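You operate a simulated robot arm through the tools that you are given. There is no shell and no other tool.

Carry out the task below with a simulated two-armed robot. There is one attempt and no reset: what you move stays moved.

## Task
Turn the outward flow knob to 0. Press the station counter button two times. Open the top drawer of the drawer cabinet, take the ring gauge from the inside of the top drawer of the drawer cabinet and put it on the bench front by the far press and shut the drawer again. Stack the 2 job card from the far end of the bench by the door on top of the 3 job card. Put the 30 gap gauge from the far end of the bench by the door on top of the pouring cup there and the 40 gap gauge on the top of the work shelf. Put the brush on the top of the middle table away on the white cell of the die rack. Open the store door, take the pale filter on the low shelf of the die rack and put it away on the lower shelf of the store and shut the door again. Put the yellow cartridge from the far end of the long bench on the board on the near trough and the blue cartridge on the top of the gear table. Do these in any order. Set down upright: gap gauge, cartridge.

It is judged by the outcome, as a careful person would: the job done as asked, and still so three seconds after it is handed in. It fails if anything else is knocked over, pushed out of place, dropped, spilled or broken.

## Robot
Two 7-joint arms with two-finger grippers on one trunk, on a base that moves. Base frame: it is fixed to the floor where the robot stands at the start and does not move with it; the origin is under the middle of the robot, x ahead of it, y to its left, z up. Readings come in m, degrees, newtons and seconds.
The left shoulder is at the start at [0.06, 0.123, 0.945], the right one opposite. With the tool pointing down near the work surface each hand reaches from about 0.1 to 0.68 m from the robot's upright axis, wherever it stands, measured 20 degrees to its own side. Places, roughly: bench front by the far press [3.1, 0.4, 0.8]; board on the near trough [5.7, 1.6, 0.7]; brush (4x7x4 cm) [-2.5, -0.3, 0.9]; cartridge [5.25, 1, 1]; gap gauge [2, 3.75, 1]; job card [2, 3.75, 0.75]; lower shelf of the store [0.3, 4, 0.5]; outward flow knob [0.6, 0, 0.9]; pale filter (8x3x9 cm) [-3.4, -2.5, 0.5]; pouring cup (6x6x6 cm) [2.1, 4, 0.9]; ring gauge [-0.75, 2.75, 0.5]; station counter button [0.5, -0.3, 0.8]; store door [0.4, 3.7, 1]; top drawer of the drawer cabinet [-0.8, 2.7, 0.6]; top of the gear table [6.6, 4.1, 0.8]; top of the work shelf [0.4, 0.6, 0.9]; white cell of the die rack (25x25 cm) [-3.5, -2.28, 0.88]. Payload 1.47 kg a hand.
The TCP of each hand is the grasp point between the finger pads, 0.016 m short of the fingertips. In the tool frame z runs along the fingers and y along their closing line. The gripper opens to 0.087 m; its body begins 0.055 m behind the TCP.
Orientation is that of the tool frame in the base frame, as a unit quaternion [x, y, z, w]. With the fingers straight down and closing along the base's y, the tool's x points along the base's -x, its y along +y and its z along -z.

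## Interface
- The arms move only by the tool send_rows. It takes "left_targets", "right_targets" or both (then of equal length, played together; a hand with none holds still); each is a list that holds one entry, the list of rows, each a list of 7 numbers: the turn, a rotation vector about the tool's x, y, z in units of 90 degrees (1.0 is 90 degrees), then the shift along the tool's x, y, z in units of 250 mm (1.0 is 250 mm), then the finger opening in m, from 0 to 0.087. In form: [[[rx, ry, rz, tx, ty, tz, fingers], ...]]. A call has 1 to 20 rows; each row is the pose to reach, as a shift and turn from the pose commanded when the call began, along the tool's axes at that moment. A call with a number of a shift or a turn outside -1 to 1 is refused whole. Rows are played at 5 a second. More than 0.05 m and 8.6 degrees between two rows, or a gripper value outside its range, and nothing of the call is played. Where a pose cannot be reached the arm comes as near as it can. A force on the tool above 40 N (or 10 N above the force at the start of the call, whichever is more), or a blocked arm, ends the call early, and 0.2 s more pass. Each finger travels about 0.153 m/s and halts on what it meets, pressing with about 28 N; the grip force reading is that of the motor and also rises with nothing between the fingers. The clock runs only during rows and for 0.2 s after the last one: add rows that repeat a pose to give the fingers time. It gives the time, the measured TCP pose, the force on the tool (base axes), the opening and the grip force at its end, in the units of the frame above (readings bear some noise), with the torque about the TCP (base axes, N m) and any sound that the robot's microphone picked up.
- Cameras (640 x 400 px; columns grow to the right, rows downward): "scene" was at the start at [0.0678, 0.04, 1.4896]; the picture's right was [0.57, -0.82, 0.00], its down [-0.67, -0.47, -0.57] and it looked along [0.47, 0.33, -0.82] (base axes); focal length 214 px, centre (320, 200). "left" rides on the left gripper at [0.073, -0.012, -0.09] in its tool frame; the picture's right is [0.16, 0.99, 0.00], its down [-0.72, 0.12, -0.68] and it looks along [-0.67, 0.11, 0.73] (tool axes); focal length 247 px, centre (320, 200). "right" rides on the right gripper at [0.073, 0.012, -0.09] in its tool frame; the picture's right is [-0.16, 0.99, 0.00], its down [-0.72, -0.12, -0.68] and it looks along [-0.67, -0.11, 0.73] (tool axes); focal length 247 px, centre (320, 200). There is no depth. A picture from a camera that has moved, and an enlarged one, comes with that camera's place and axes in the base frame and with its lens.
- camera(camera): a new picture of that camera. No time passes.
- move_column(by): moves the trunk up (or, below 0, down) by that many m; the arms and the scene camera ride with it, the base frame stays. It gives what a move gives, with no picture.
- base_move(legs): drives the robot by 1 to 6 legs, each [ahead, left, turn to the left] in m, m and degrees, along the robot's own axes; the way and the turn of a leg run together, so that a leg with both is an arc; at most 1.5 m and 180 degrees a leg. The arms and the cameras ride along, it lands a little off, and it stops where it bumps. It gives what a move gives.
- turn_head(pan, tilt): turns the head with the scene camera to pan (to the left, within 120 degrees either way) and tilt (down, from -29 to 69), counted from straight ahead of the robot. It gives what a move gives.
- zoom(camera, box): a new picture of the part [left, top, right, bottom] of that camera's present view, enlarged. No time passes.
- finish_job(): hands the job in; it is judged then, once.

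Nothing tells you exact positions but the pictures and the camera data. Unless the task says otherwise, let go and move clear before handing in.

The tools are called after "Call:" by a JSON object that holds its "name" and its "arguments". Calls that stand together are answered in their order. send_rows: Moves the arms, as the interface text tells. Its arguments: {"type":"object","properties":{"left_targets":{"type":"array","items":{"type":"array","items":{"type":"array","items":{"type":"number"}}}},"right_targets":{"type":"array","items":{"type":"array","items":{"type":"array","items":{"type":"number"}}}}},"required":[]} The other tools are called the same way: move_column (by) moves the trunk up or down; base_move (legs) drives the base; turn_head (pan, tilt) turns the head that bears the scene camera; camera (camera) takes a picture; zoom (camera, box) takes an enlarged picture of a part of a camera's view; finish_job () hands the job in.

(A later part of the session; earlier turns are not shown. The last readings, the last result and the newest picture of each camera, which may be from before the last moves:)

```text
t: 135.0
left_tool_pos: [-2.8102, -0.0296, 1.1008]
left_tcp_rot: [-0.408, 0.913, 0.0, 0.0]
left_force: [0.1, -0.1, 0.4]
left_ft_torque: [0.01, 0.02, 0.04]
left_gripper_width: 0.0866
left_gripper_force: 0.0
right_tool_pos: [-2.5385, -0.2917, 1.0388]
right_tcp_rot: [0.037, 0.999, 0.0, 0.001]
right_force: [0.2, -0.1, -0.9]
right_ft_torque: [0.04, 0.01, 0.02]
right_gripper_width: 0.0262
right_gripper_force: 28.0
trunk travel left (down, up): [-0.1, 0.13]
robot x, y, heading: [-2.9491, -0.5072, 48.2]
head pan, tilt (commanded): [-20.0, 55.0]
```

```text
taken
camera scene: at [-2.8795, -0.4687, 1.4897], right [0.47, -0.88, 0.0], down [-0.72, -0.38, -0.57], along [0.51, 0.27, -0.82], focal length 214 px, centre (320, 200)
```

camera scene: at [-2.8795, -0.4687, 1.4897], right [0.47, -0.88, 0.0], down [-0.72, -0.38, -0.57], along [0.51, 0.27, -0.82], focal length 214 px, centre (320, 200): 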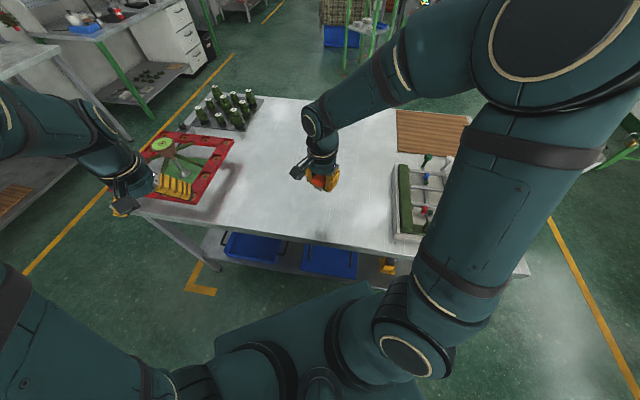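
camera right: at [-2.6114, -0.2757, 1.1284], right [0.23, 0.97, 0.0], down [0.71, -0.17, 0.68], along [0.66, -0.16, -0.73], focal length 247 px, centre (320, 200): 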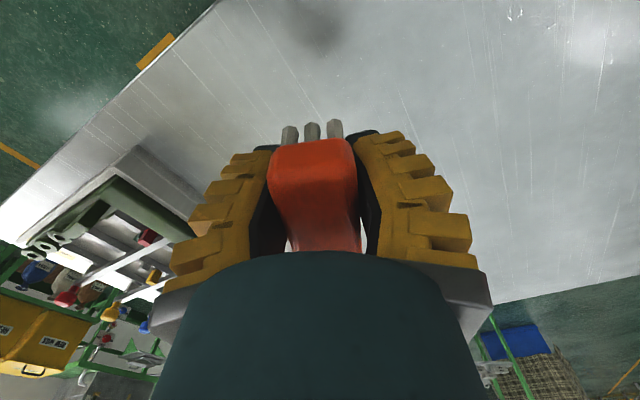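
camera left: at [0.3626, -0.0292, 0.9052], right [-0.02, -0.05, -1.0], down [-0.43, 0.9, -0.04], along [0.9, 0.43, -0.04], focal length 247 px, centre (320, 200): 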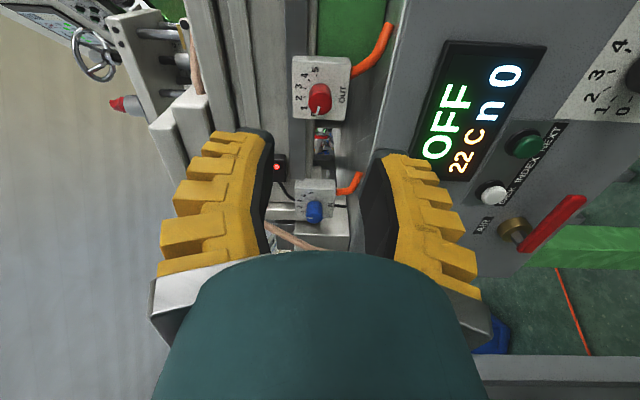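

The brush is held. Now to the die rack: I'll turn to face along -y and drive down the aisle.

Call:
{"name": "base_move", "arguments": {"legs": [[0, 0, -138], [1.3, 0, 0]]}}

Call:
{"name": "turn_head", "arguments": {"pan": -70, "tilt": 35}}

Call:
{"name": "camera", "arguments": {"camera": "scene"}}

Call:
{"name": "turn_head", "arguments": {"pan": -20, "tilt": 35}}

Call:
{"name": "camera", "arguments": {"camera": "scene"}}

```text
t: 147.2
left_tool_pos: [-2.6963, -2.253, 1.101]
left_tcp_rot: [0.701, 0.714, 0.0, 0.0]
left_force: [-0.6, 0.4, -0.5]
left_ft_torque: [0.05, 0.0, -0.02]
left_gripper_width: 0.0869
left_gripper_force: 0.1
right_tool_pos: [-3.0752, -2.2452, 1.0381]
right_tcp_rot: [0.943, 0.332, -0.001, 0.0]
right_force: [0.3, 0.0, -1.0]
right_ft_torque: [0.01, 0.0, -0.05]
right_gripper_width: 0.0258
right_gripper_force: 28.1
trunk travel left (down, up): [-0.1, 0.13]
robot x, y, heading: [-2.9247, -1.803, -89.2]
head pan, tilt (commanded): [-20.0, 55.0]
```

```text
t: 148.4
left_tool_pos: [-2.6964, -2.2529, 1.1002]
left_tcp_rot: [0.7, 0.714, 0.0, 0.001]
left_force: [0.4, -0.3, -0.2]
left_ft_torque: [-0.02, 0.01, 0.02]
left_gripper_width: 0.0871
left_gripper_force: 0.1
right_tool_pos: [-3.0751, -2.2455, 1.0385]
right_tcp_rot: [0.944, 0.331, 0.0, 0.0]
right_force: [0.1, -0.6, -0.6]
right_ft_torque: [-0.01, 0.02, 0.04]
right_gripper_width: 0.0258
right_gripper_force: 28.3
trunk travel left (down, up): [-0.1, 0.13]
robot x, y, heading: [-2.9231, -1.8076, -89.2]
head pan, tilt (commanded): [-70.0, 35.0]
```

```text
taken
camera scene: at [-3.0062, -1.8498, 1.5179], right [-0.36, 0.93, 0.0], down [0.54, 0.2, -0.82], along [-0.76, -0.29, -0.57], focal length 214 px, centre (320, 200)
```

scene: 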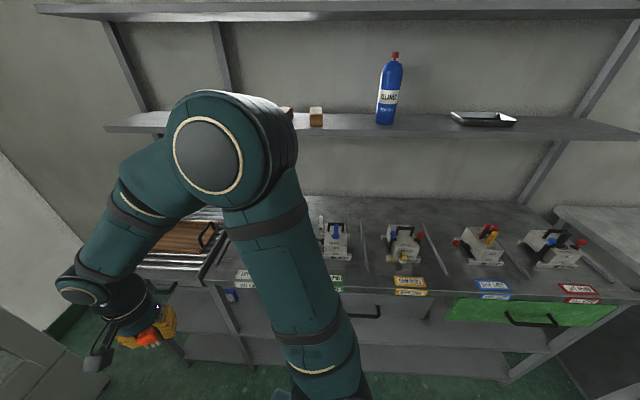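

```text
t: 149.6
left_tool_pos: [-2.697, -2.2533, 1.1014]
left_tcp_rot: [0.7, 0.714, 0.0, 0.0]
left_force: [-0.6, 0.7, -0.1]
left_ft_torque: [0.03, 0.01, 0.01]
left_gripper_width: 0.0866
left_gripper_force: 0.1
right_tool_pos: [-3.0767, -2.245, 1.0381]
right_tcp_rot: [0.944, 0.331, -0.001, 0.0]
right_force: [-0.2, -0.5, -0.7]
right_ft_torque: [0.02, -0.04, -0.02]
right_gripper_width: 0.0257
right_gripper_force: 27.9
trunk travel left (down, up): [-0.1, 0.13]
robot x, y, heading: [-2.9213, -1.8057, -89.0]
head pan, tilt (commanded): [-20.0, 35.0]
```

```text
taken
camera scene: at [-2.9528, -1.9016, 1.5179], right [-0.94, 0.33, 0.0], down [0.19, 0.54, -0.82], along [-0.27, -0.77, -0.57], focal length 214 px, centre (320, 200)
```

scene: 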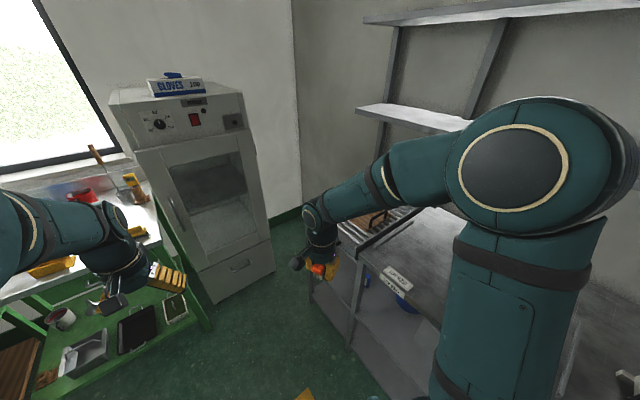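

I'm near the rack. The white cell's label fixes at about [-3.36, -2.28] on the rack front, which is yawed about 17°. I'll step away, raise the trunk for clearance, turn square to the rack and approach.

Call:
{"name": "move_column", "arguments": {"by": 0.1}}

Call:
{"name": "base_move", "arguments": {"legs": [[0, 0.2, 0], [0, 0, -74], [0.05, 0.4, 0]]}}

Call:
{"name": "turn_head", "arguments": {"pan": -10, "tilt": 45}}

Call:
{"name": "camera", "arguments": {"camera": "scene"}}

```text
t: 150.9
left_tool_pos: [-2.6969, -2.2528, 1.2009]
left_tcp_rot: [0.701, 0.713, 0.001, 0.002]
left_force: [0.0, -0.5, 0.7]
left_ft_torque: [-0.01, -0.01, -0.02]
left_gripper_width: 0.0873
left_gripper_force: 0.1
right_tool_pos: [-3.0765, -2.2446, 1.1376]
right_tcp_rot: [0.944, 0.331, 0.0, 0.0]
right_force: [0.6, 0.3, -0.7]
right_ft_torque: [0.04, 0.02, -0.01]
right_gripper_width: 0.0258
right_gripper_force: 27.6
trunk travel left (down, up): [-0.2, 0.03]
robot x, y, heading: [-2.926, -1.8085, -89.1]
head pan, tilt (commanded): [-20.0, 35.0]
```

```text
t: 160.1
left_tool_pos: [-3.0253, -2.5371, 1.2002]
left_tcp_rot: [0.989, 0.146, 0.001, 0.001]
left_force: [-0.5, -0.5, 0.8]
left_ft_torque: [0.01, 0.0, -0.02]
left_gripper_width: 0.0868
left_gripper_force: 0.0
right_tool_pos: [-3.1191, -2.171, 1.1382]
right_tcp_rot: [0.952, -0.306, -0.001, -0.001]
right_force: [0.0, 0.1, -0.7]
right_ft_torque: [-0.04, -0.01, -0.02]
right_gripper_width: 0.0255
right_gripper_force: 28.0
trunk travel left (down, up): [-0.2, 0.03]
robot x, y, heading: [-2.6568, -2.1976, -163.3]
head pan, tilt (commanded): [-20.0, 35.0]
```

```text
t: 160.9
left_tool_pos: [-3.0257, -2.5374, 1.2004]
left_tcp_rot: [0.989, 0.147, 0.0, 0.001]
left_force: [-0.1, 0.2, -0.3]
left_ft_torque: [-0.01, 0.01, 0.01]
left_gripper_width: 0.0872
left_gripper_force: 0.1
right_tool_pos: [-3.1203, -2.1695, 1.1378]
right_tcp_rot: [0.952, -0.305, -0.001, 0.0]
right_force: [0.6, 0.3, -1.9]
right_ft_torque: [0.02, 0.04, 0.01]
right_gripper_width: 0.0257
right_gripper_force: 28.3
trunk travel left (down, up): [-0.2, 0.03]
robot x, y, heading: [-2.6595, -2.2016, -163.5]
head pan, tilt (commanded): [-10.0, 45.0]
```

```text
taken
camera scene: at [-2.7488, -2.2123, 1.6031], right [-0.11, 0.99, 0.0], down [0.7, 0.08, -0.71], along [-0.7, -0.08, -0.71], focal length 214 px, centre (320, 200)
```

scene: 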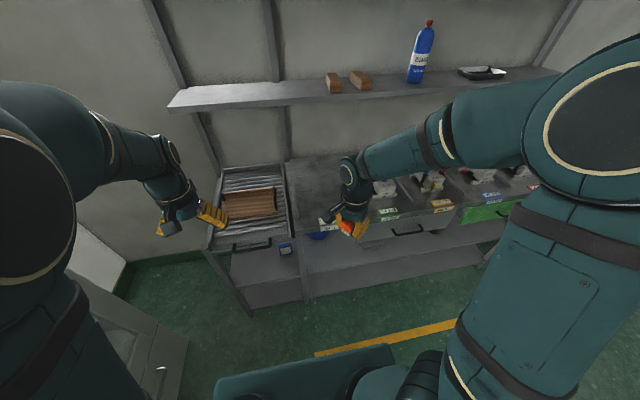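

Call:
{"name": "zoom", "arguments": {"camera": "scene", "box": [200, 140, 420, 300]}}

Call:
{"name": "zoom", "arguments": {"camera": "scene", "box": [250, 210, 350, 280]}}

Call:
{"name": "camera", "arguments": {"camera": "left"}}

Call:
{"name": "camera", "arguments": {"camera": "right"}}

```text
2.50 times, centred on (310, 220) of scene
camera zoom: at [-2.7488, -2.2123, 1.6031], right [-0.11, 0.99, 0.0], down [0.7, 0.08, -0.71], along [-0.7, -0.08, -0.71], focal length 536 px, centre (345, 150)
```

zoom: 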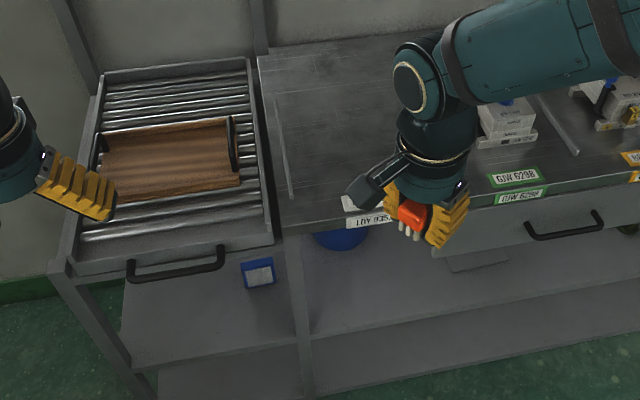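

```text
5.71 times, centred on (300, 245) of scene
camera zoom: at [-2.7488, -2.2123, 1.6031], right [-0.11, 0.99, 0.0], down [0.7, 0.08, -0.71], along [-0.7, -0.08, -0.71], focal length 1226 px, centre (434, -57)
```

zoom: 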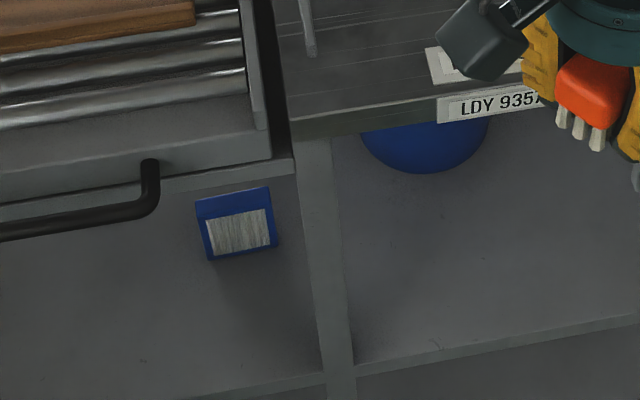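

```text
taken
camera left: at [-2.9588, -2.5061, 1.2912], right [0.44, -0.9, 0.0], down [-0.66, -0.32, 0.68], along [-0.61, -0.3, -0.73], focal length 247 px, centre (320, 200)
```

left: 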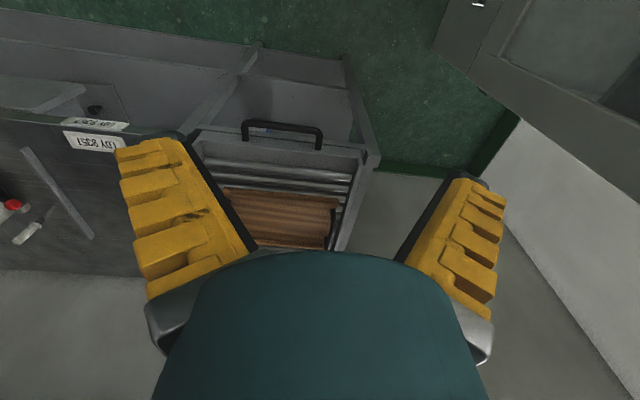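

```text
taken
camera right: at [-3.0685, -2.2223, 1.228], right [-0.7, -0.71, 0.0], down [-0.52, 0.51, 0.68], along [-0.49, 0.48, -0.73], focal length 247 px, centre (320, 200)
```

right: 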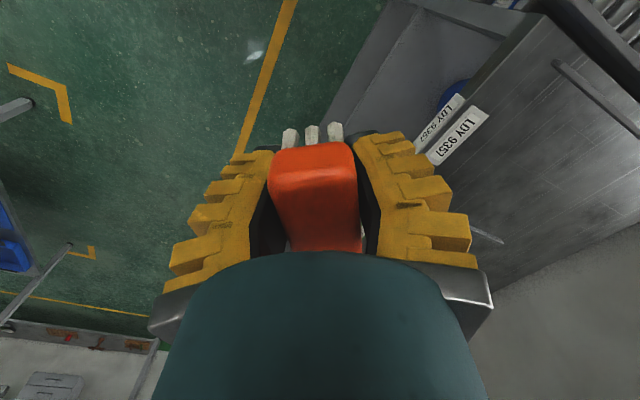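

The brush goes in the white cell centred near [-3.5, -2.28]. The blue-framed pale filter stands on the low shelf near [-3.42, -2.50]. I'll drive forward so the cell is in the right hand's reach.

Call:
{"name": "base_move", "arguments": {"legs": [[0.23, 0, 0]]}}

Call:
{"name": "camera", "arguments": {"camera": "scene"}}

Call:
{"name": "camera", "arguments": {"camera": "right"}}

Call:
{"name": "camera", "arguments": {"camera": "left"}}

```text
t: 162.6
left_tool_pos: [-3.244, -2.6008, 1.2009]
left_tcp_rot: [0.99, 0.144, 0.0, 0.001]
left_force: [-0.7, 0.1, 0.2]
left_ft_torque: [0.0, -0.01, 0.01]
left_gripper_width: 0.0869
left_gripper_force: 0.0
right_tool_pos: [-3.3372, -2.2339, 1.1387]
right_tcp_rot: [0.952, -0.306, -0.001, 0.0]
right_force: [-0.2, -0.5, -0.6]
right_ft_torque: [-0.01, -0.02, 0.01]
right_gripper_width: 0.0255
right_gripper_force: 27.2
trunk travel left (down, up): [-0.2, 0.03]
robot x, y, heading: [-2.8727, -2.264, -163.4]
head pan, tilt (commanded): [-10.0, 45.0]
```

```text
taken
camera scene: at [-2.9668, -2.2769, 1.603], right [-0.11, 0.99, 0.0], down [0.7, 0.08, -0.71], along [-0.7, -0.08, -0.71], focal length 214 px, centre (320, 200)
```

scene: 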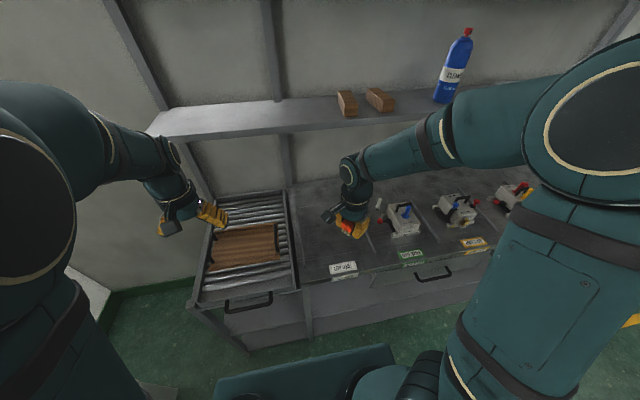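

```text
taken
camera right: at [-3.2863, -2.2861, 1.2278], right [-0.7, -0.71, 0.0], down [-0.52, 0.52, 0.68], along [-0.48, 0.48, -0.73], focal length 247 px, centre (320, 200)
```

right: 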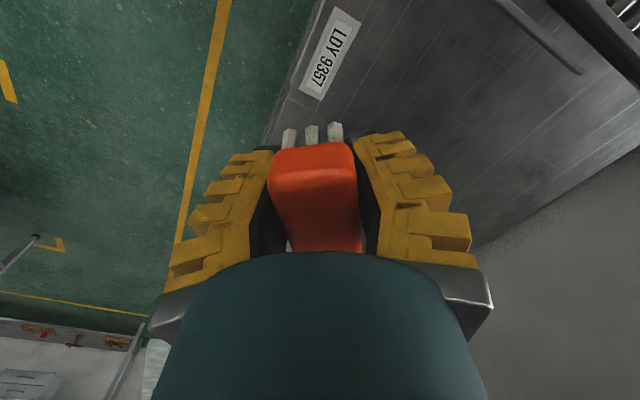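

```text
taken
camera left: at [-3.1773, -2.5701, 1.291], right [0.43, -0.9, 0.0], down [-0.66, -0.32, 0.68], along [-0.61, -0.3, -0.73], focal length 247 px, centre (320, 200)
```

left: 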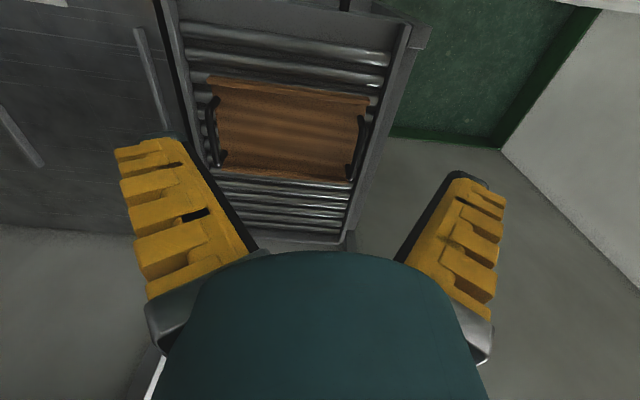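

Call:
{"name": "send_rows", "arguments": {"right_targets": [[[0, 0, 0, -0.072, 0.085, 0.05, 0.0], [0, 0, 0, -0.145, 0.171, 0.12, 0.0], [0, 0, 0, -0.217, 0.256, 0.22, 0.0], [0, 0, 0, -0.29, 0.342, 0.34, 0.0], [0, 0, 0, -0.362, 0.427, 0.48, 0.0], [0, 0, 0, -0.434, 0.513, 0.636, 0.0], [0, 0, 0, -0.434, 0.513, 0.636, 0.0]]]}}

Call:
{"name": "camera", "arguments": {"camera": "scene"}}

Call:
{"name": "camera", "arguments": {"camera": "right"}}

```text
t: 164.2
left_tool_pos: [-3.2421, -2.6002, 1.2008]
left_tcp_rot: [0.99, 0.144, 0.0, 0.001]
left_force: [0.3, 0.4, -0.4]
left_ft_torque: [0.02, 0.04, -0.03]
left_gripper_width: 0.0873
left_gripper_force: 0.1
right_tool_pos: [-3.4994, -2.2728, 0.9804]
right_tcp_rot: [0.952, -0.307, -0.001, 0.001]
right_force: [-0.3, 0.4, -0.8]
right_ft_torque: [0.02, 0.0, 0.0]
right_gripper_width: 0.0256
right_gripper_force: 27.7
trunk travel left (down, up): [-0.2, 0.03]
robot x, y, heading: [-2.8738, -2.2631, -163.6]
head pan, tilt (commanded): [-10.0, 45.0]
```

```text
taken
camera scene: at [-2.9646, -2.2763, 1.6032], right [-0.11, 0.99, 0.0], down [0.7, 0.08, -0.71], along [-0.7, -0.08, -0.71], focal length 214 px, centre (320, 200)
```

scene: 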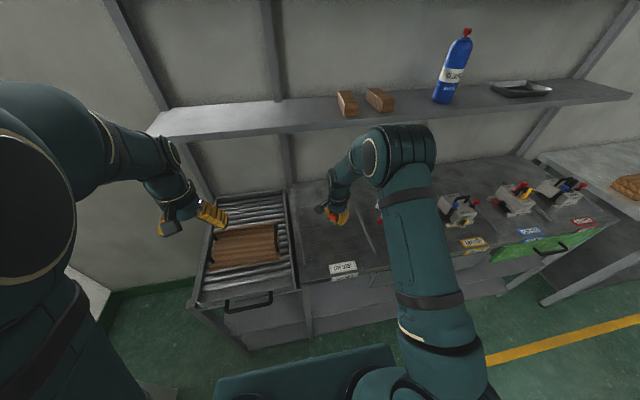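

```text
taken
camera right: at [-3.4481, -2.3257, 1.0697], right [-0.7, -0.71, 0.0], down [-0.52, 0.52, 0.68], along [-0.48, 0.48, -0.73], focal length 247 px, centre (320, 200)
```

right: 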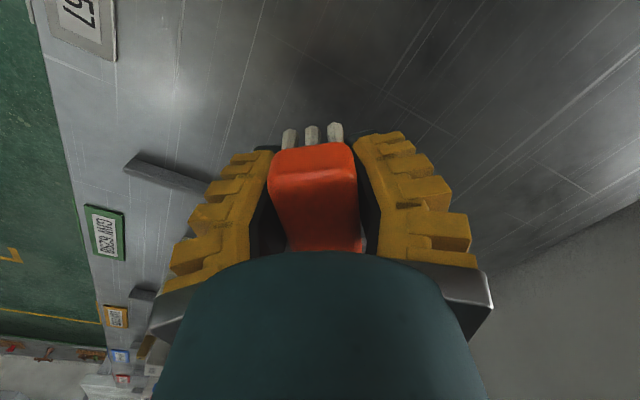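

Call:
{"name": "send_rows", "arguments": {"right_targets": [[[0, 0, 0, 0, 0, 0.1, 0.0], [0, 0, 0, 0, 0, 0.2, 0.0], [0, 0, 0, 0, 0, 0.28, 0.0], [0, 0, 0, 0, 0, 0.32, 0.0]]]}}

Call:
{"name": "camera", "arguments": {"camera": "right"}}

```text
t: 165.2
left_tool_pos: [-3.2432, -2.6005, 1.2001]
left_tcp_rot: [0.99, 0.144, 0.0, 0.001]
left_force: [0.2, 0.6, 0.0]
left_ft_torque: [0.0, -0.02, 0.0]
left_gripper_width: 0.0873
left_gripper_force: 0.1
right_tool_pos: [-3.5009, -2.2738, 0.9012]
right_tcp_rot: [0.952, -0.306, -0.001, 0.0]
right_force: [-0.5, -0.2, -0.4]
right_ft_torque: [0.02, -0.02, 0.01]
right_gripper_width: 0.0257
right_gripper_force: 28.2
trunk travel left (down, up): [-0.2, 0.03]
robot x, y, heading: [-2.8783, -2.2638, -163.5]
head pan, tilt (commanded): [-10.0, 45.0]
```

```text
taken
camera right: at [-3.4488, -2.3263, 0.9892], right [-0.7, -0.71, 0.0], down [-0.52, 0.52, 0.68], along [-0.48, 0.48, -0.73], focal length 247 px, centre (320, 200)
```

right: 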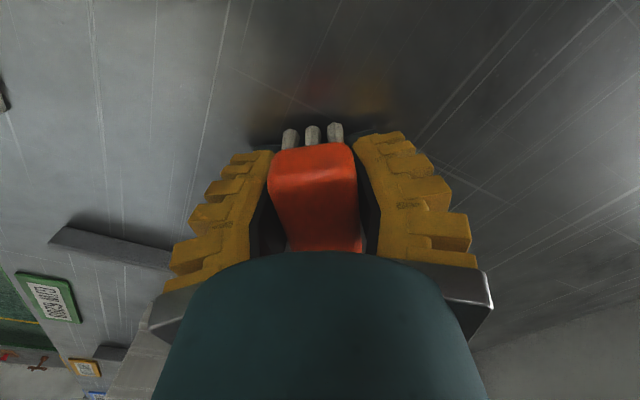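

Call:
{"name": "send_rows", "arguments": {"right_targets": [[[0, 0, 0, 0, 0, 0.02, 0.0], [0, 0, 0, 0, 0, 0.04, 0.0], [0, 0, 0, 0, 0, 0.06, 0.0]]]}}

Call:
{"name": "camera", "arguments": {"camera": "right"}}

```text
t: 165.9
left_tool_pos: [-3.2409, -2.6008, 1.202]
left_tcp_rot: [0.99, 0.144, -0.001, 0.001]
left_force: [-0.4, 0.2, -0.4]
left_ft_torque: [0.0, 0.0, 0.01]
left_gripper_width: 0.087
left_gripper_force: 0.1
right_tool_pos: [-3.5006, -2.2746, 0.8944]
right_tcp_rot: [0.952, -0.308, -0.005, 0.003]
right_force: [11.5, 3.5, 25.7]
right_ft_torque: [0.16, -0.44, -0.05]
right_gripper_width: 0.0257
right_gripper_force: 28.3
trunk travel left (down, up): [-0.2, 0.03]
robot x, y, heading: [-2.8729, -2.2638, -163.8]
head pan, tilt (commanded): [-10.0, 45.0]
stopped in row 3 (right hand): the force on the tool passed its limit at 47 N (the readings are from after the stop); the commanded pose is now the measured one
```

```text
taken
camera right: at [-3.4491, -2.3267, 0.9849], right [-0.71, -0.71, 0.01], down [-0.51, 0.52, 0.68], along [-0.49, 0.48, -0.73], focal length 247 px, centre (320, 200)
```

right: 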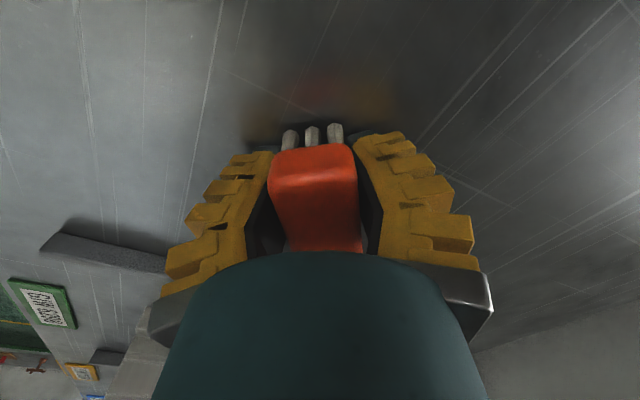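

The brush has touched down on the cell surface. I'll ease off the pressure and release.

Call:
{"name": "send_rows", "arguments": {"right_targets": [[[0, 0, 0, 0, 0, -0.008, 0.0], [0, 0, 0, 0, 0, -0.008, 0.035], [0, 0, 0, 0, 0, -0.008, 0.05], [0, 0, 0, 0, 0, -0.008, 0.07], [0, 0, 0, 0, 0, -0.008, 0.08], [0, 0, 0, 0, 0, -0.1, 0.08], [0, 0, 0, 0, 0, -0.25, 0.08], [0, 0, 0, 0, 0, -0.4, 0.08], [0, 0, 0, 0, 0, -0.6, 0.08]]]}}

Call:
{"name": "camera", "arguments": {"camera": "right"}}

```text
t: 167.9
left_tool_pos: [-3.2427, -2.5999, 1.2018]
left_tcp_rot: [0.99, 0.144, -0.001, 0.0]
left_force: [0.6, 0.0, 0.3]
left_ft_torque: [0.0, -0.03, 0.02]
left_gripper_width: 0.087
left_gripper_force: 0.0
right_tool_pos: [-3.5007, -2.273, 1.0439]
right_tcp_rot: [0.952, -0.307, -0.003, 0.001]
right_force: [0.6, 0.9, 0.3]
right_ft_torque: [0.01, 0.04, 0.01]
right_gripper_width: 0.0818
right_gripper_force: 1.4
trunk travel left (down, up): [-0.2, 0.03]
robot x, y, heading: [-2.8702, -2.2644, -163.5]
head pan, tilt (commanded): [-10.0, 45.0]
```

```text
taken
camera right: at [-3.4481, -2.326, 1.1328], right [-0.71, -0.71, 0.01], down [-0.51, 0.52, 0.68], along [-0.49, 0.48, -0.73], focal length 247 px, centre (320, 200)
```

right: 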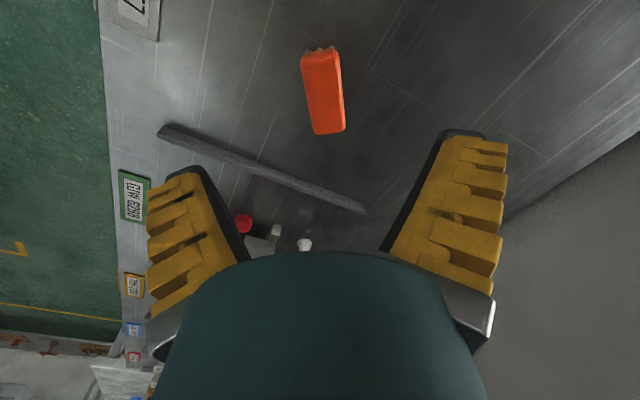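

The brush stands in the white cell. Next is the filter. I'll withdraw the right hand, then reposition the base so the filter is in the left hand's zone.

Call:
{"name": "send_rows", "arguments": {"right_targets": [[[0, 0, -0.05, 0, 0, -0.15, 0.08], [0, 0, -0.13, 0.03, -0.1, -0.25, 0.087], [0, 0, -0.21, 0.06, -0.22, -0.35, 0.087], [0, 0, -0.29, 0.1, -0.36, -0.4, 0.087], [0, 0, -0.37, 0.13, -0.5, -0.4, 0.087], [0, 0, -0.45, 0.17, -0.64, -0.4, 0.087], [0, 0, -0.53, 0.2, -0.76, -0.4, 0.087], [0, 0, -0.58, 0.212, -0.797, -0.4, 0.087]]]}}

Call:
{"name": "base_move", "arguments": {"legs": [[-0.17, 0, 0], [0, -0.12, 0]]}}

Call:
{"name": "turn_head", "arguments": {"pan": 5, "tilt": 55}}

Call:
{"name": "camera", "arguments": {"camera": "scene"}}

```text
t: 169.7
left_tool_pos: [-3.2432, -2.6016, 1.2011]
left_tcp_rot: [0.99, 0.144, 0.001, 0.001]
left_force: [0.1, 0.8, 0.4]
left_ft_torque: [-0.01, 0.0, -0.02]
left_gripper_width: 0.087
left_gripper_force: 0.1
right_tool_pos: [-3.3407, -2.1437, 1.1414]
right_tcp_rot: [0.989, 0.145, -0.004, 0.0]
right_force: [0.6, -0.3, 0.7]
right_ft_torque: [0.01, 0.02, -0.02]
right_gripper_width: 0.087
right_gripper_force: 0.0
trunk travel left (down, up): [-0.2, 0.03]
robot x, y, heading: [-2.8761, -2.2643, -163.5]
head pan, tilt (commanded): [-10.0, 45.0]
```

```text
t: 172.4
left_tool_pos: [-3.1132, -2.4372, 1.2013]
left_tcp_rot: [0.989, 0.145, 0.0, 0.001]
left_force: [0.3, 0.0, 0.1]
left_ft_torque: [-0.02, -0.01, 0.01]
left_gripper_width: 0.0868
left_gripper_force: 0.1
right_tool_pos: [-3.2124, -1.9817, 1.1408]
right_tcp_rot: [0.99, 0.144, -0.005, 0.001]
right_force: [0.8, 0.1, -0.7]
right_ft_torque: [-0.03, 0.01, 0.0]
right_gripper_width: 0.0869
right_gripper_force: 0.0
trunk travel left (down, up): [-0.2, 0.03]
robot x, y, heading: [-2.7461, -2.1001, -163.5]
head pan, tilt (commanded): [-10.0, 45.0]
```

```text
t: 173.2
left_tool_pos: [-3.1137, -2.4387, 1.1995]
left_tcp_rot: [0.989, 0.145, 0.0, 0.001]
left_force: [-0.3, 0.4, 0.0]
left_ft_torque: [0.01, 0.02, 0.02]
left_gripper_width: 0.0872
left_gripper_force: 0.1
right_tool_pos: [-3.2132, -1.9806, 1.141]
right_tcp_rot: [0.989, 0.145, -0.005, 0.0]
right_force: [0.0, -0.3, -0.8]
right_ft_torque: [0.02, -0.01, 0.04]
right_gripper_width: 0.087
right_gripper_force: 0.1
trunk travel left (down, up): [-0.2, 0.03]
robot x, y, heading: [-2.743, -2.1013, -163.5]
head pan, tilt (commanded): [5.0, 55.0]
```

```text
taken
camera scene: at [-2.8228, -2.1308, 1.5897], right [-0.37, 0.93, 0.0], down [0.76, 0.3, -0.57], along [-0.53, -0.21, -0.82], focal length 214 px, centre (320, 200)
```

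scene: 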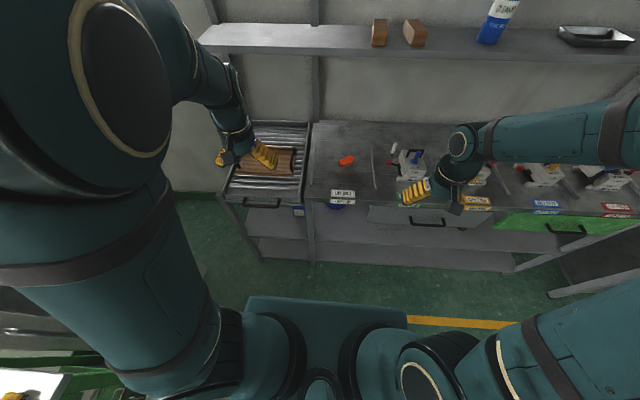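

Call:
{"name": "move_column", "arguments": {"by": -0.2}}

Call:
{"name": "camera", "arguments": {"camera": "left"}}

Call:
{"name": "camera", "arguments": {"camera": "scene"}}

```text
t: 175.4
left_tool_pos: [-3.1135, -2.4388, 1.0015]
left_tcp_rot: [0.989, 0.146, 0.0, 0.0]
left_force: [-0.3, 0.5, 0.1]
left_ft_torque: [0.01, -0.01, 0.03]
left_gripper_width: 0.0871
left_gripper_force: 0.1
right_tool_pos: [-3.2119, -1.9792, 0.9411]
right_tcp_rot: [0.989, 0.145, -0.004, 0.0]
right_force: [0.2, 1.1, 0.1]
right_ft_torque: [0.02, -0.01, -0.02]
right_gripper_width: 0.0869
right_gripper_force: 0.1
trunk travel left (down, up): [0.0, 0.23]
robot x, y, heading: [-2.743, -2.1022, -163.4]
head pan, tilt (commanded): [5.0, 55.0]
```

```text
taken
camera left: at [-3.0468, -2.4069, 1.0914], right [0.43, -0.9, 0.0], down [-0.66, -0.32, 0.68], along [-0.61, -0.3, -0.73], focal length 247 px, centre (320, 200)
```

left: 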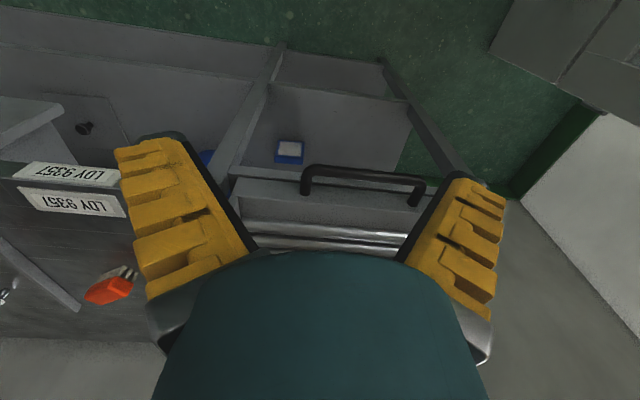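

```text
taken
camera scene: at [-2.8227, -2.1306, 1.3898], right [-0.37, 0.93, 0.0], down [0.76, 0.3, -0.57], along [-0.53, -0.21, -0.82], focal length 214 px, centre (320, 200)
```

scene: 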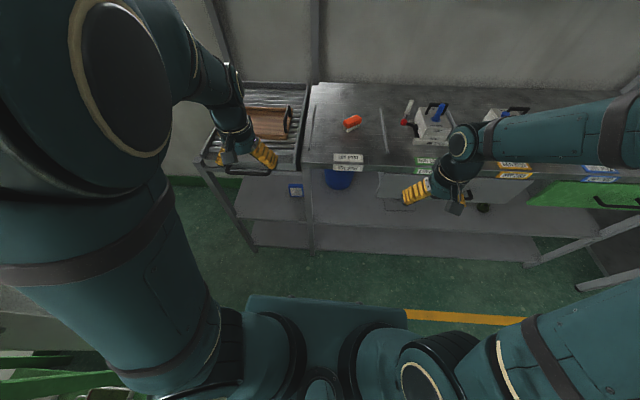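

Call:
{"name": "zoom", "arguments": {"camera": "scene", "box": [260, 165, 340, 215]}}

Call:
{"name": "zoom", "arguments": {"camera": "left", "box": [220, 110, 360, 200]}}

```text
8.00 times, centred on (300, 190) of scene
camera zoom: at [-2.8227, -2.1306, 1.3898], right [-0.37, 0.93, 0.0], down [0.76, 0.3, -0.57], along [-0.53, -0.21, -0.82], focal length 1716 px, centre (480, 280)
```

zoom: 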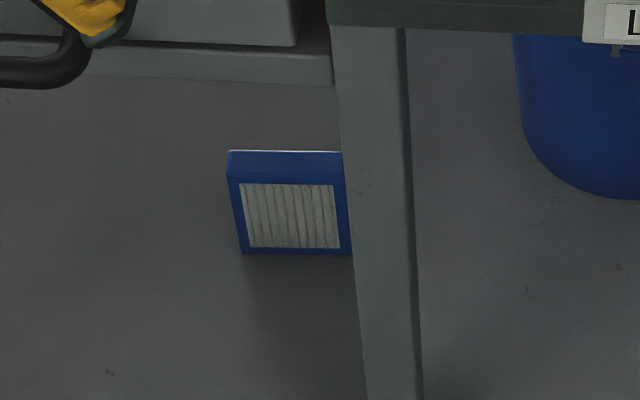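

```text
4.44 times, centred on (290, 155) of left
camera zoom: at [-3.0468, -2.4069, 1.0914], right [0.43, -0.9, 0.0], down [-0.66, -0.32, 0.68], along [-0.61, -0.3, -0.73], focal length 1098 px, centre (453, 400)
```

zoom: 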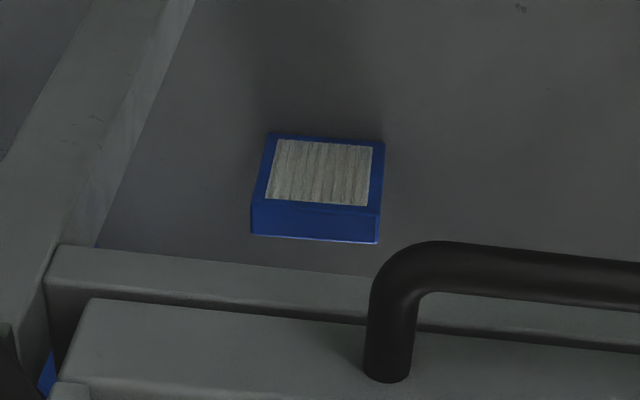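

The filter stands upright with its front face at about [-3.40, -2.49], shelf at z≈0.465, yaw close to the rack's. I'll back the base 0.2 m so the left arm has room to pitch the hand forward and low.

Call:
{"name": "base_move", "arguments": {"legs": [[-0.2, 0, 0]]}}

```text
t: 177.0
left_tool_pos: [-2.9213, -2.3811, 0.9999]
left_tcp_rot: [0.989, 0.145, -0.001, 0.001]
left_force: [0.2, 0.1, -0.5]
left_ft_torque: [0.01, 0.04, -0.03]
left_gripper_width: 0.0869
left_gripper_force: 0.1
right_tool_pos: [-3.0195, -1.9246, 0.9418]
right_tcp_rot: [0.99, 0.144, -0.004, 0.0]
right_force: [1.1, 0.5, -1.3]
right_ft_torque: [-0.06, 0.02, 0.04]
right_gripper_width: 0.0868
right_gripper_force: 0.1
trunk travel left (down, up): [0.0, 0.23]
robot x, y, heading: [-2.5499, -2.0422, -163.5]
head pan, tilt (commanded): [5.0, 55.0]
```

Call:
{"name": "send_rows", "arguments": {"left_targets": [[[0, -0.05, 0, -0.1, -0.01, 0.1, 0.087], [0, -0.1, 0, -0.2, -0.02, 0.2, 0.087], [0, -0.15, 0, -0.3, -0.03, 0.3, 0.087], [0, -0.2, 0, -0.4, -0.04, 0.4, 0.087], [0, -0.25, 0, -0.5, -0.05, 0.5, 0.087], [0, -0.3, 0, -0.6, -0.06, 0.6, 0.087], [0, -0.35, 0, -0.7, -0.07, 0.7, 0.087], [0, -0.4, 0, -0.8, -0.08, 0.8, 0.087], [0, -0.4, 0, -0.8, -0.08, 0.8, 0.087]]]}}

```text
t: 179.0
left_tool_pos: [-3.1192, -2.4194, 0.8008]
left_tcp_rot: [0.941, 0.137, -0.307, 0.046]
left_force: [0.9, -0.7, 0.2]
left_ft_torque: [0.01, 0.02, 0.01]
left_gripper_width: 0.0867
left_gripper_force: 0.1
right_tool_pos: [-3.0213, -1.9235, 0.9412]
right_tcp_rot: [0.99, 0.143, -0.005, 0.0]
right_force: [-0.4, -0.4, -0.8]
right_ft_torque: [0.02, -0.01, 0.03]
right_gripper_width: 0.0871
right_gripper_force: 0.1
trunk travel left (down, up): [0.0, 0.23]
robot x, y, heading: [-2.5515, -2.0404, -163.7]
head pan, tilt (commanded): [5.0, 55.0]
```

Call:
{"name": "send_rows", "arguments": {"left_targets": [[[0, -0.042, 0, 0.063, -0.008, 0.152, 0.087], [0, -0.084, 0, 0.126, -0.016, 0.304, 0.087], [0, -0.126, 0, 0.189, -0.024, 0.456, 0.087], [0, -0.168, 0, 0.252, -0.032, 0.608, 0.087], [0, -0.211, 0, 0.315, -0.04, 0.76, 0.087], [0, -0.211, 0, 0.315, -0.04, 0.76, 0.087]]]}}

Call:
{"name": "camera", "arguments": {"camera": "left"}}

Call:
{"name": "camera", "arguments": {"camera": "scene"}}

```text
t: 180.4
left_tool_pos: [-3.1679, -2.4235, 0.5997]
left_tcp_rot: [0.877, 0.128, -0.458, 0.068]
left_force: [-0.6, 0.6, 0.4]
left_ft_torque: [0.0, -0.02, 0.0]
left_gripper_width: 0.087
left_gripper_force: 0.1
right_tool_pos: [-3.0207, -1.9236, 0.941]
right_tcp_rot: [0.99, 0.143, -0.004, 0.001]
right_force: [0.1, 0.4, 0.3]
right_ft_torque: [0.01, 0.01, 0.01]
right_gripper_width: 0.087
right_gripper_force: 0.1
trunk travel left (down, up): [0.0, 0.23]
robot x, y, heading: [-2.5542, -2.039, -163.6]
head pan, tilt (commanded): [5.0, 55.0]
```

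```text
taken
camera left: at [-3.0614, -2.3811, 0.5929], right [0.37, -0.92, -0.13], down [0.17, -0.07, 0.98], along [-0.91, -0.39, 0.13], focal length 247 px, centre (320, 200)
```

left: 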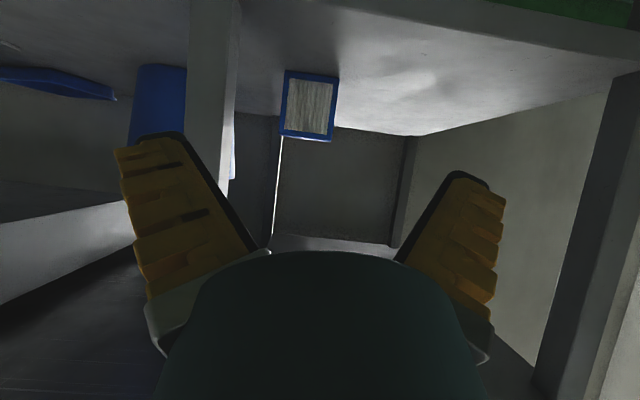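

```text
taken
camera scene: at [-2.6313, -2.0737, 1.3897], right [-0.37, 0.93, 0.0], down [0.76, 0.3, -0.57], along [-0.53, -0.21, -0.82], focal length 214 px, centre (320, 200)
```

scene: 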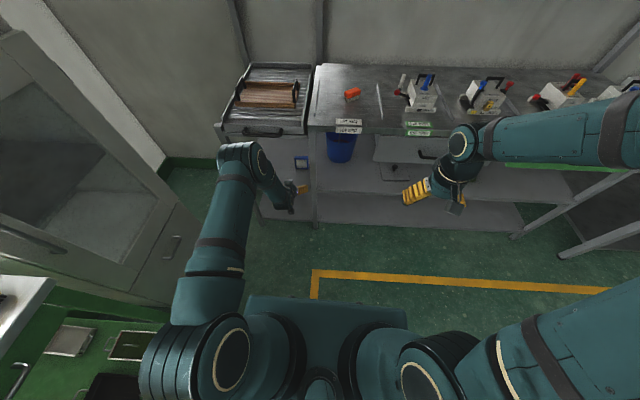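

The filter is centred between the fingers laterally. I'll lower the hand to filter height, then drive forward so the fingers enter under the rail.

Call:
{"name": "send_rows", "arguments": {"left_targets": [[[0, 0, 0, 0.091, 0, 0.113, 0.087], [0, 0, 0, 0.183, 0, 0.226, 0.087], [0, 0, 0, 0.183, 0, 0.226, 0.087]]]}}

Call:
{"name": "base_move", "arguments": {"legs": [[0.15, 0, 0]]}}

Call:
{"name": "camera", "arguments": {"camera": "left"}}

Call:
{"name": "camera", "arguments": {"camera": "scene"}}

```text
t: 181.2
left_tool_pos: [-3.1877, -2.4277, 0.5316]
left_tcp_rot: [0.878, 0.128, -0.457, 0.067]
left_force: [0.0, 0.0, 0.0]
left_ft_torque: [-0.01, -0.02, 0.01]
left_gripper_width: 0.0869
left_gripper_force: 0.1
right_tool_pos: [-3.0204, -1.9237, 0.9418]
right_tcp_rot: [0.99, 0.144, -0.004, 0.0]
right_force: [0.1, 0.5, -0.7]
right_ft_torque: [0.01, 0.02, 0.0]
right_gripper_width: 0.0871
right_gripper_force: 0.0
trunk travel left (down, up): [0.0, 0.23]
robot x, y, heading: [-2.5535, -2.0428, -163.3]
head pan, tilt (commanded): [5.0, 55.0]
```

```text
t: 182.6
left_tool_pos: [-3.3313, -2.4703, 0.5301]
left_tcp_rot: [0.877, 0.129, -0.457, 0.068]
left_force: [0.0, 0.0, 0.5]
left_ft_torque: [-0.02, 0.02, 0.0]
left_gripper_width: 0.0871
left_gripper_force: 0.2
right_tool_pos: [-3.165, -1.9653, 0.9413]
right_tcp_rot: [0.99, 0.143, -0.004, 0.001]
right_force: [-0.8, -0.1, 0.5]
right_ft_torque: [0.04, -0.01, 0.0]
right_gripper_width: 0.0871
right_gripper_force: 0.1
trunk travel left (down, up): [0.0, 0.23]
robot x, y, heading: [-2.6974, -2.0862, -163.3]
head pan, tilt (commanded): [5.0, 55.0]
```

```text
taken
camera left: at [-3.2236, -2.4279, 0.5234], right [0.37, -0.92, -0.13], down [0.17, -0.07, 0.98], along [-0.91, -0.39, 0.13], focal length 247 px, centre (320, 200)
```

left: 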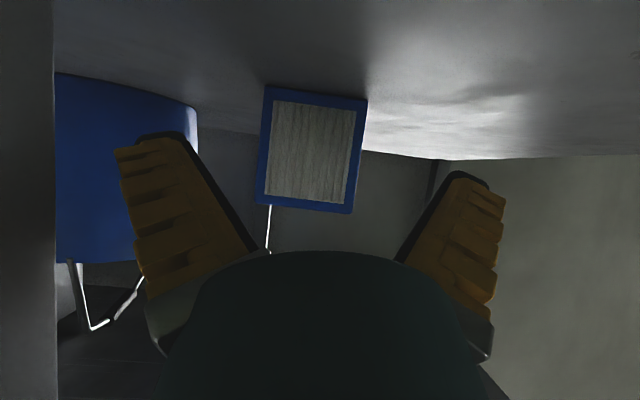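

```text
taken
camera scene: at [-2.7755, -2.1164, 1.3896], right [-0.37, 0.93, 0.0], down [0.76, 0.3, -0.57], along [-0.53, -0.21, -0.82], focal length 214 px, centre (320, 200)
```

scene: 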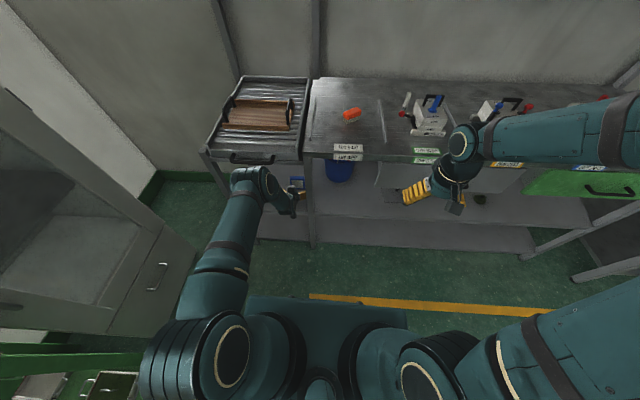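

Call:
{"name": "send_rows", "arguments": {"left_targets": [[[0, 0, 0, -0.06, 0, 0.1, 0.087], [0, 0, 0, -0.12, 0, 0.2, 0.087], [0, 0, 0, -0.17, 0, 0.285, 0.087], [0, 0, 0, -0.17, 0, 0.285, 0.087]]]}}

Call:
{"name": "camera", "arguments": {"camera": "left"}}

```text
t: 183.6
left_tool_pos: [-3.4082, -2.4939, 0.5241]
left_tcp_rot: [0.878, 0.128, -0.457, 0.067]
left_force: [0.4, 0.0, 0.3]
left_ft_torque: [0.01, 0.02, 0.01]
left_gripper_width: 0.0872
left_gripper_force: 0.1
right_tool_pos: [-3.163, -1.966, 0.9409]
right_tcp_rot: [0.99, 0.144, -0.004, 0.001]
right_force: [-0.2, 0.2, -0.1]
right_ft_torque: [0.02, -0.03, 0.0]
right_gripper_width: 0.0868
right_gripper_force: 0.1
trunk travel left (down, up): [0.0, 0.23]
robot x, y, heading: [-2.6981, -2.0873, -163.6]
head pan, tilt (commanded): [5.0, 55.0]
```

```text
taken
camera left: at [-3.302, -2.4513, 0.5178], right [0.37, -0.92, -0.13], down [0.17, -0.07, 0.98], along [-0.91, -0.39, 0.13], focal length 247 px, centre (320, 200)
```

left: 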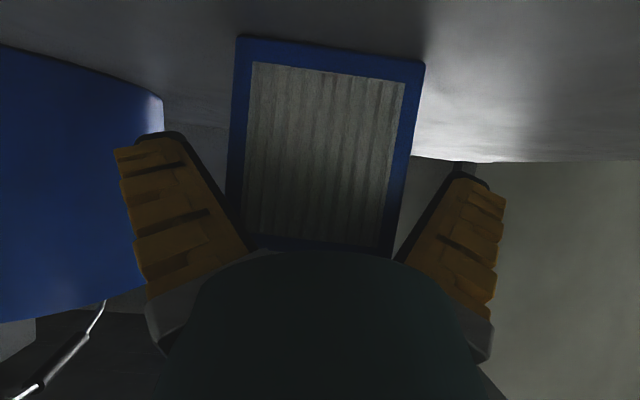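

Fingers straddle the filter without touching. Closing the grip.

Call:
{"name": "send_rows", "arguments": {"left_targets": [[[0, 0, 0, 0, 0, 0, 0.07], [0, 0, 0, 0, 0, 0, 0.05], [0, 0, 0, 0, 0, 0, 0.03], [0, 0, 0, 0, 0, 0, 0.03]]]}}

Call:
{"name": "camera", "arguments": {"camera": "left"}}

```text
t: 184.6
left_tool_pos: [-3.4089, -2.4943, 0.5252]
left_tcp_rot: [0.878, 0.129, -0.457, 0.067]
left_force: [-0.3, -0.5, -0.4]
left_ft_torque: [0.02, 0.04, 0.02]
left_gripper_width: 0.0362
left_gripper_force: 4.9
right_tool_pos: [-3.164, -1.9667, 0.9414]
right_tcp_rot: [0.99, 0.144, -0.004, 0.001]
right_force: [-0.6, -0.4, 0.3]
right_ft_torque: [-0.02, 0.01, 0.03]
right_gripper_width: 0.0868
right_gripper_force: 0.0
trunk travel left (down, up): [0.0, 0.23]
robot x, y, heading: [-2.6975, -2.0864, -163.3]
head pan, tilt (commanded): [5.0, 55.0]
```

```text
taken
camera left: at [-3.302, -2.4512, 0.5178], right [0.37, -0.92, -0.13], down [0.17, -0.07, 0.98], along [-0.91, -0.39, 0.13], focal length 247 px, centre (320, 200)
```

left: 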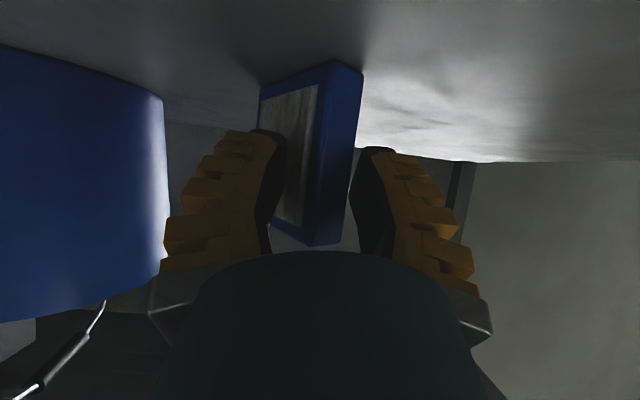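

The filter swivelled and now presents its thin side to the fingers. Continuing to close should bring the pads onto its faces.

Call:
{"name": "send_rows", "arguments": {"left_targets": [[[0, 0, 0, 0, 0, 0, 0.028], [0, 0, 0, 0, 0, 0, 0.02], [0, 0, 0, 0, 0, 0, 0.01], [0, 0, 0, 0, 0, 0, 0.0], [0, 0, 0, 0, 0, 0, 0.0]]]}}

Call:
{"name": "camera", "arguments": {"camera": "left"}}

```text
t: 185.8
left_tool_pos: [-3.4092, -2.4945, 0.5257]
left_tcp_rot: [0.878, 0.127, -0.457, 0.067]
left_force: [1.7, -0.5, 4.1]
left_ft_torque: [-0.03, 0.02, 0.0]
left_gripper_width: 0.0142
left_gripper_force: 27.8
right_tool_pos: [-3.1637, -1.9659, 0.9406]
right_tcp_rot: [0.99, 0.144, -0.005, 0.001]
right_force: [-0.3, 0.3, 0.1]
right_ft_torque: [0.02, -0.02, 0.01]
right_gripper_width: 0.087
right_gripper_force: 0.0
trunk travel left (down, up): [0.0, 0.23]
robot x, y, heading: [-2.6966, -2.0858, -163.7]
head pan, tilt (commanded): [5.0, 55.0]
```

```text
taken
camera left: at [-3.3021, -2.4514, 0.5185], right [0.37, -0.92, -0.13], down [0.17, -0.07, 0.98], along [-0.91, -0.39, 0.13], focal length 247 px, centre (320, 200)
```

left: 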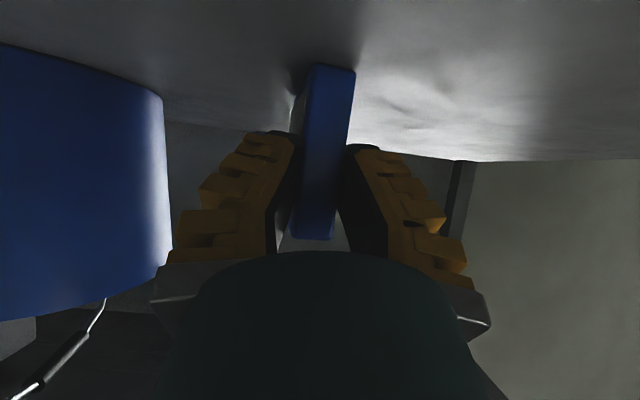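

A firm grip on the filter's faces, still upright. I'll lift it and back out.

Call:
{"name": "send_rows", "arguments": {"left_targets": [[[0, 0, 0, -0.05, 0, -0.034, 0.0], [0, 0, 0, -0.1, 0, -0.07, 0.0], [0, 0, 0, -0.1, 0, -0.07, 0.0]]]}}

Call:
{"name": "camera", "arguments": {"camera": "left"}}

Call:
{"name": "base_move", "arguments": {"legs": [[-0.3, 0, 0]]}}

Call:
{"name": "camera", "arguments": {"camera": "left"}}

Call:
{"name": "camera", "arguments": {"camera": "scene"}}

```text
t: 186.6
left_tool_pos: [-3.4087, -2.4952, 0.5552]
left_tcp_rot: [0.878, 0.128, -0.457, 0.068]
left_force: [0.0, 0.6, -0.9]
left_ft_torque: [-0.04, -0.03, 0.0]
left_gripper_width: 0.0122
left_gripper_force: 27.7
right_tool_pos: [-3.1638, -1.9657, 0.9412]
right_tcp_rot: [0.99, 0.143, -0.004, 0.0]
right_force: [-0.2, 0.0, 0.5]
right_ft_torque: [0.01, -0.02, -0.03]
right_gripper_width: 0.0868
right_gripper_force: 0.1
trunk travel left (down, up): [0.0, 0.23]
robot x, y, heading: [-2.6954, -2.0844, -163.5]
head pan, tilt (commanded): [5.0, 55.0]
```

```text
taken
camera left: at [-3.3023, -2.4514, 0.5482], right [0.37, -0.92, -0.13], down [0.17, -0.07, 0.98], along [-0.91, -0.39, 0.13], focal length 247 px, centre (320, 200)
```

left: 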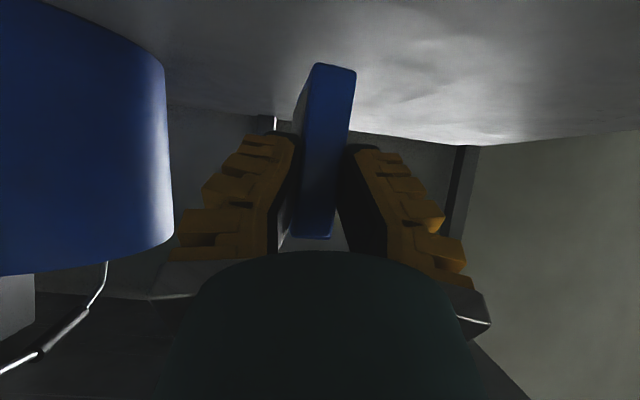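

```text
t: 188.6
left_tool_pos: [-3.123, -2.4079, 0.5571]
left_tcp_rot: [0.878, 0.128, -0.457, 0.067]
left_force: [0.0, 0.6, -0.1]
left_ft_torque: [0.04, -0.03, 0.01]
left_gripper_width: 0.012
left_gripper_force: 28.6
right_tool_pos: [-2.8766, -1.88, 0.9408]
right_tcp_rot: [0.99, 0.143, -0.005, 0.0]
right_force: [0.8, -0.3, 0.2]
right_ft_torque: [0.02, 0.02, 0.0]
right_gripper_width: 0.087
right_gripper_force: 0.0
trunk travel left (down, up): [0.0, 0.23]
robot x, y, heading: [-2.4093, -2.0016, -163.6]
head pan, tilt (commanded): [5.0, 55.0]
```

```text
taken
camera left: at [-3.0157, -2.3659, 0.5487], right [0.37, -0.92, -0.13], down [0.17, -0.07, 0.98], along [-0.91, -0.38, 0.13], focal length 247 px, centre (320, 200)
```

left: 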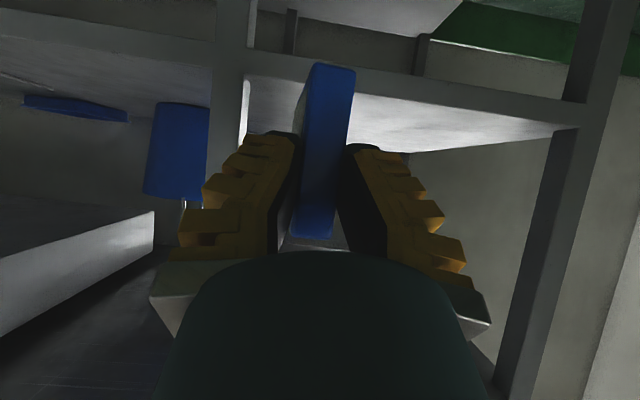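

```text
taken
camera scene: at [-2.4871, -2.0311, 1.3897], right [-0.37, 0.93, 0.0], down [0.76, 0.3, -0.57], along [-0.53, -0.21, -0.82], focal length 214 px, centre (320, 200)
```

scene: 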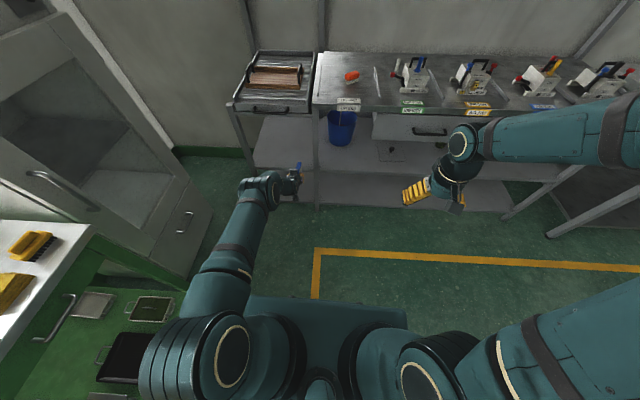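

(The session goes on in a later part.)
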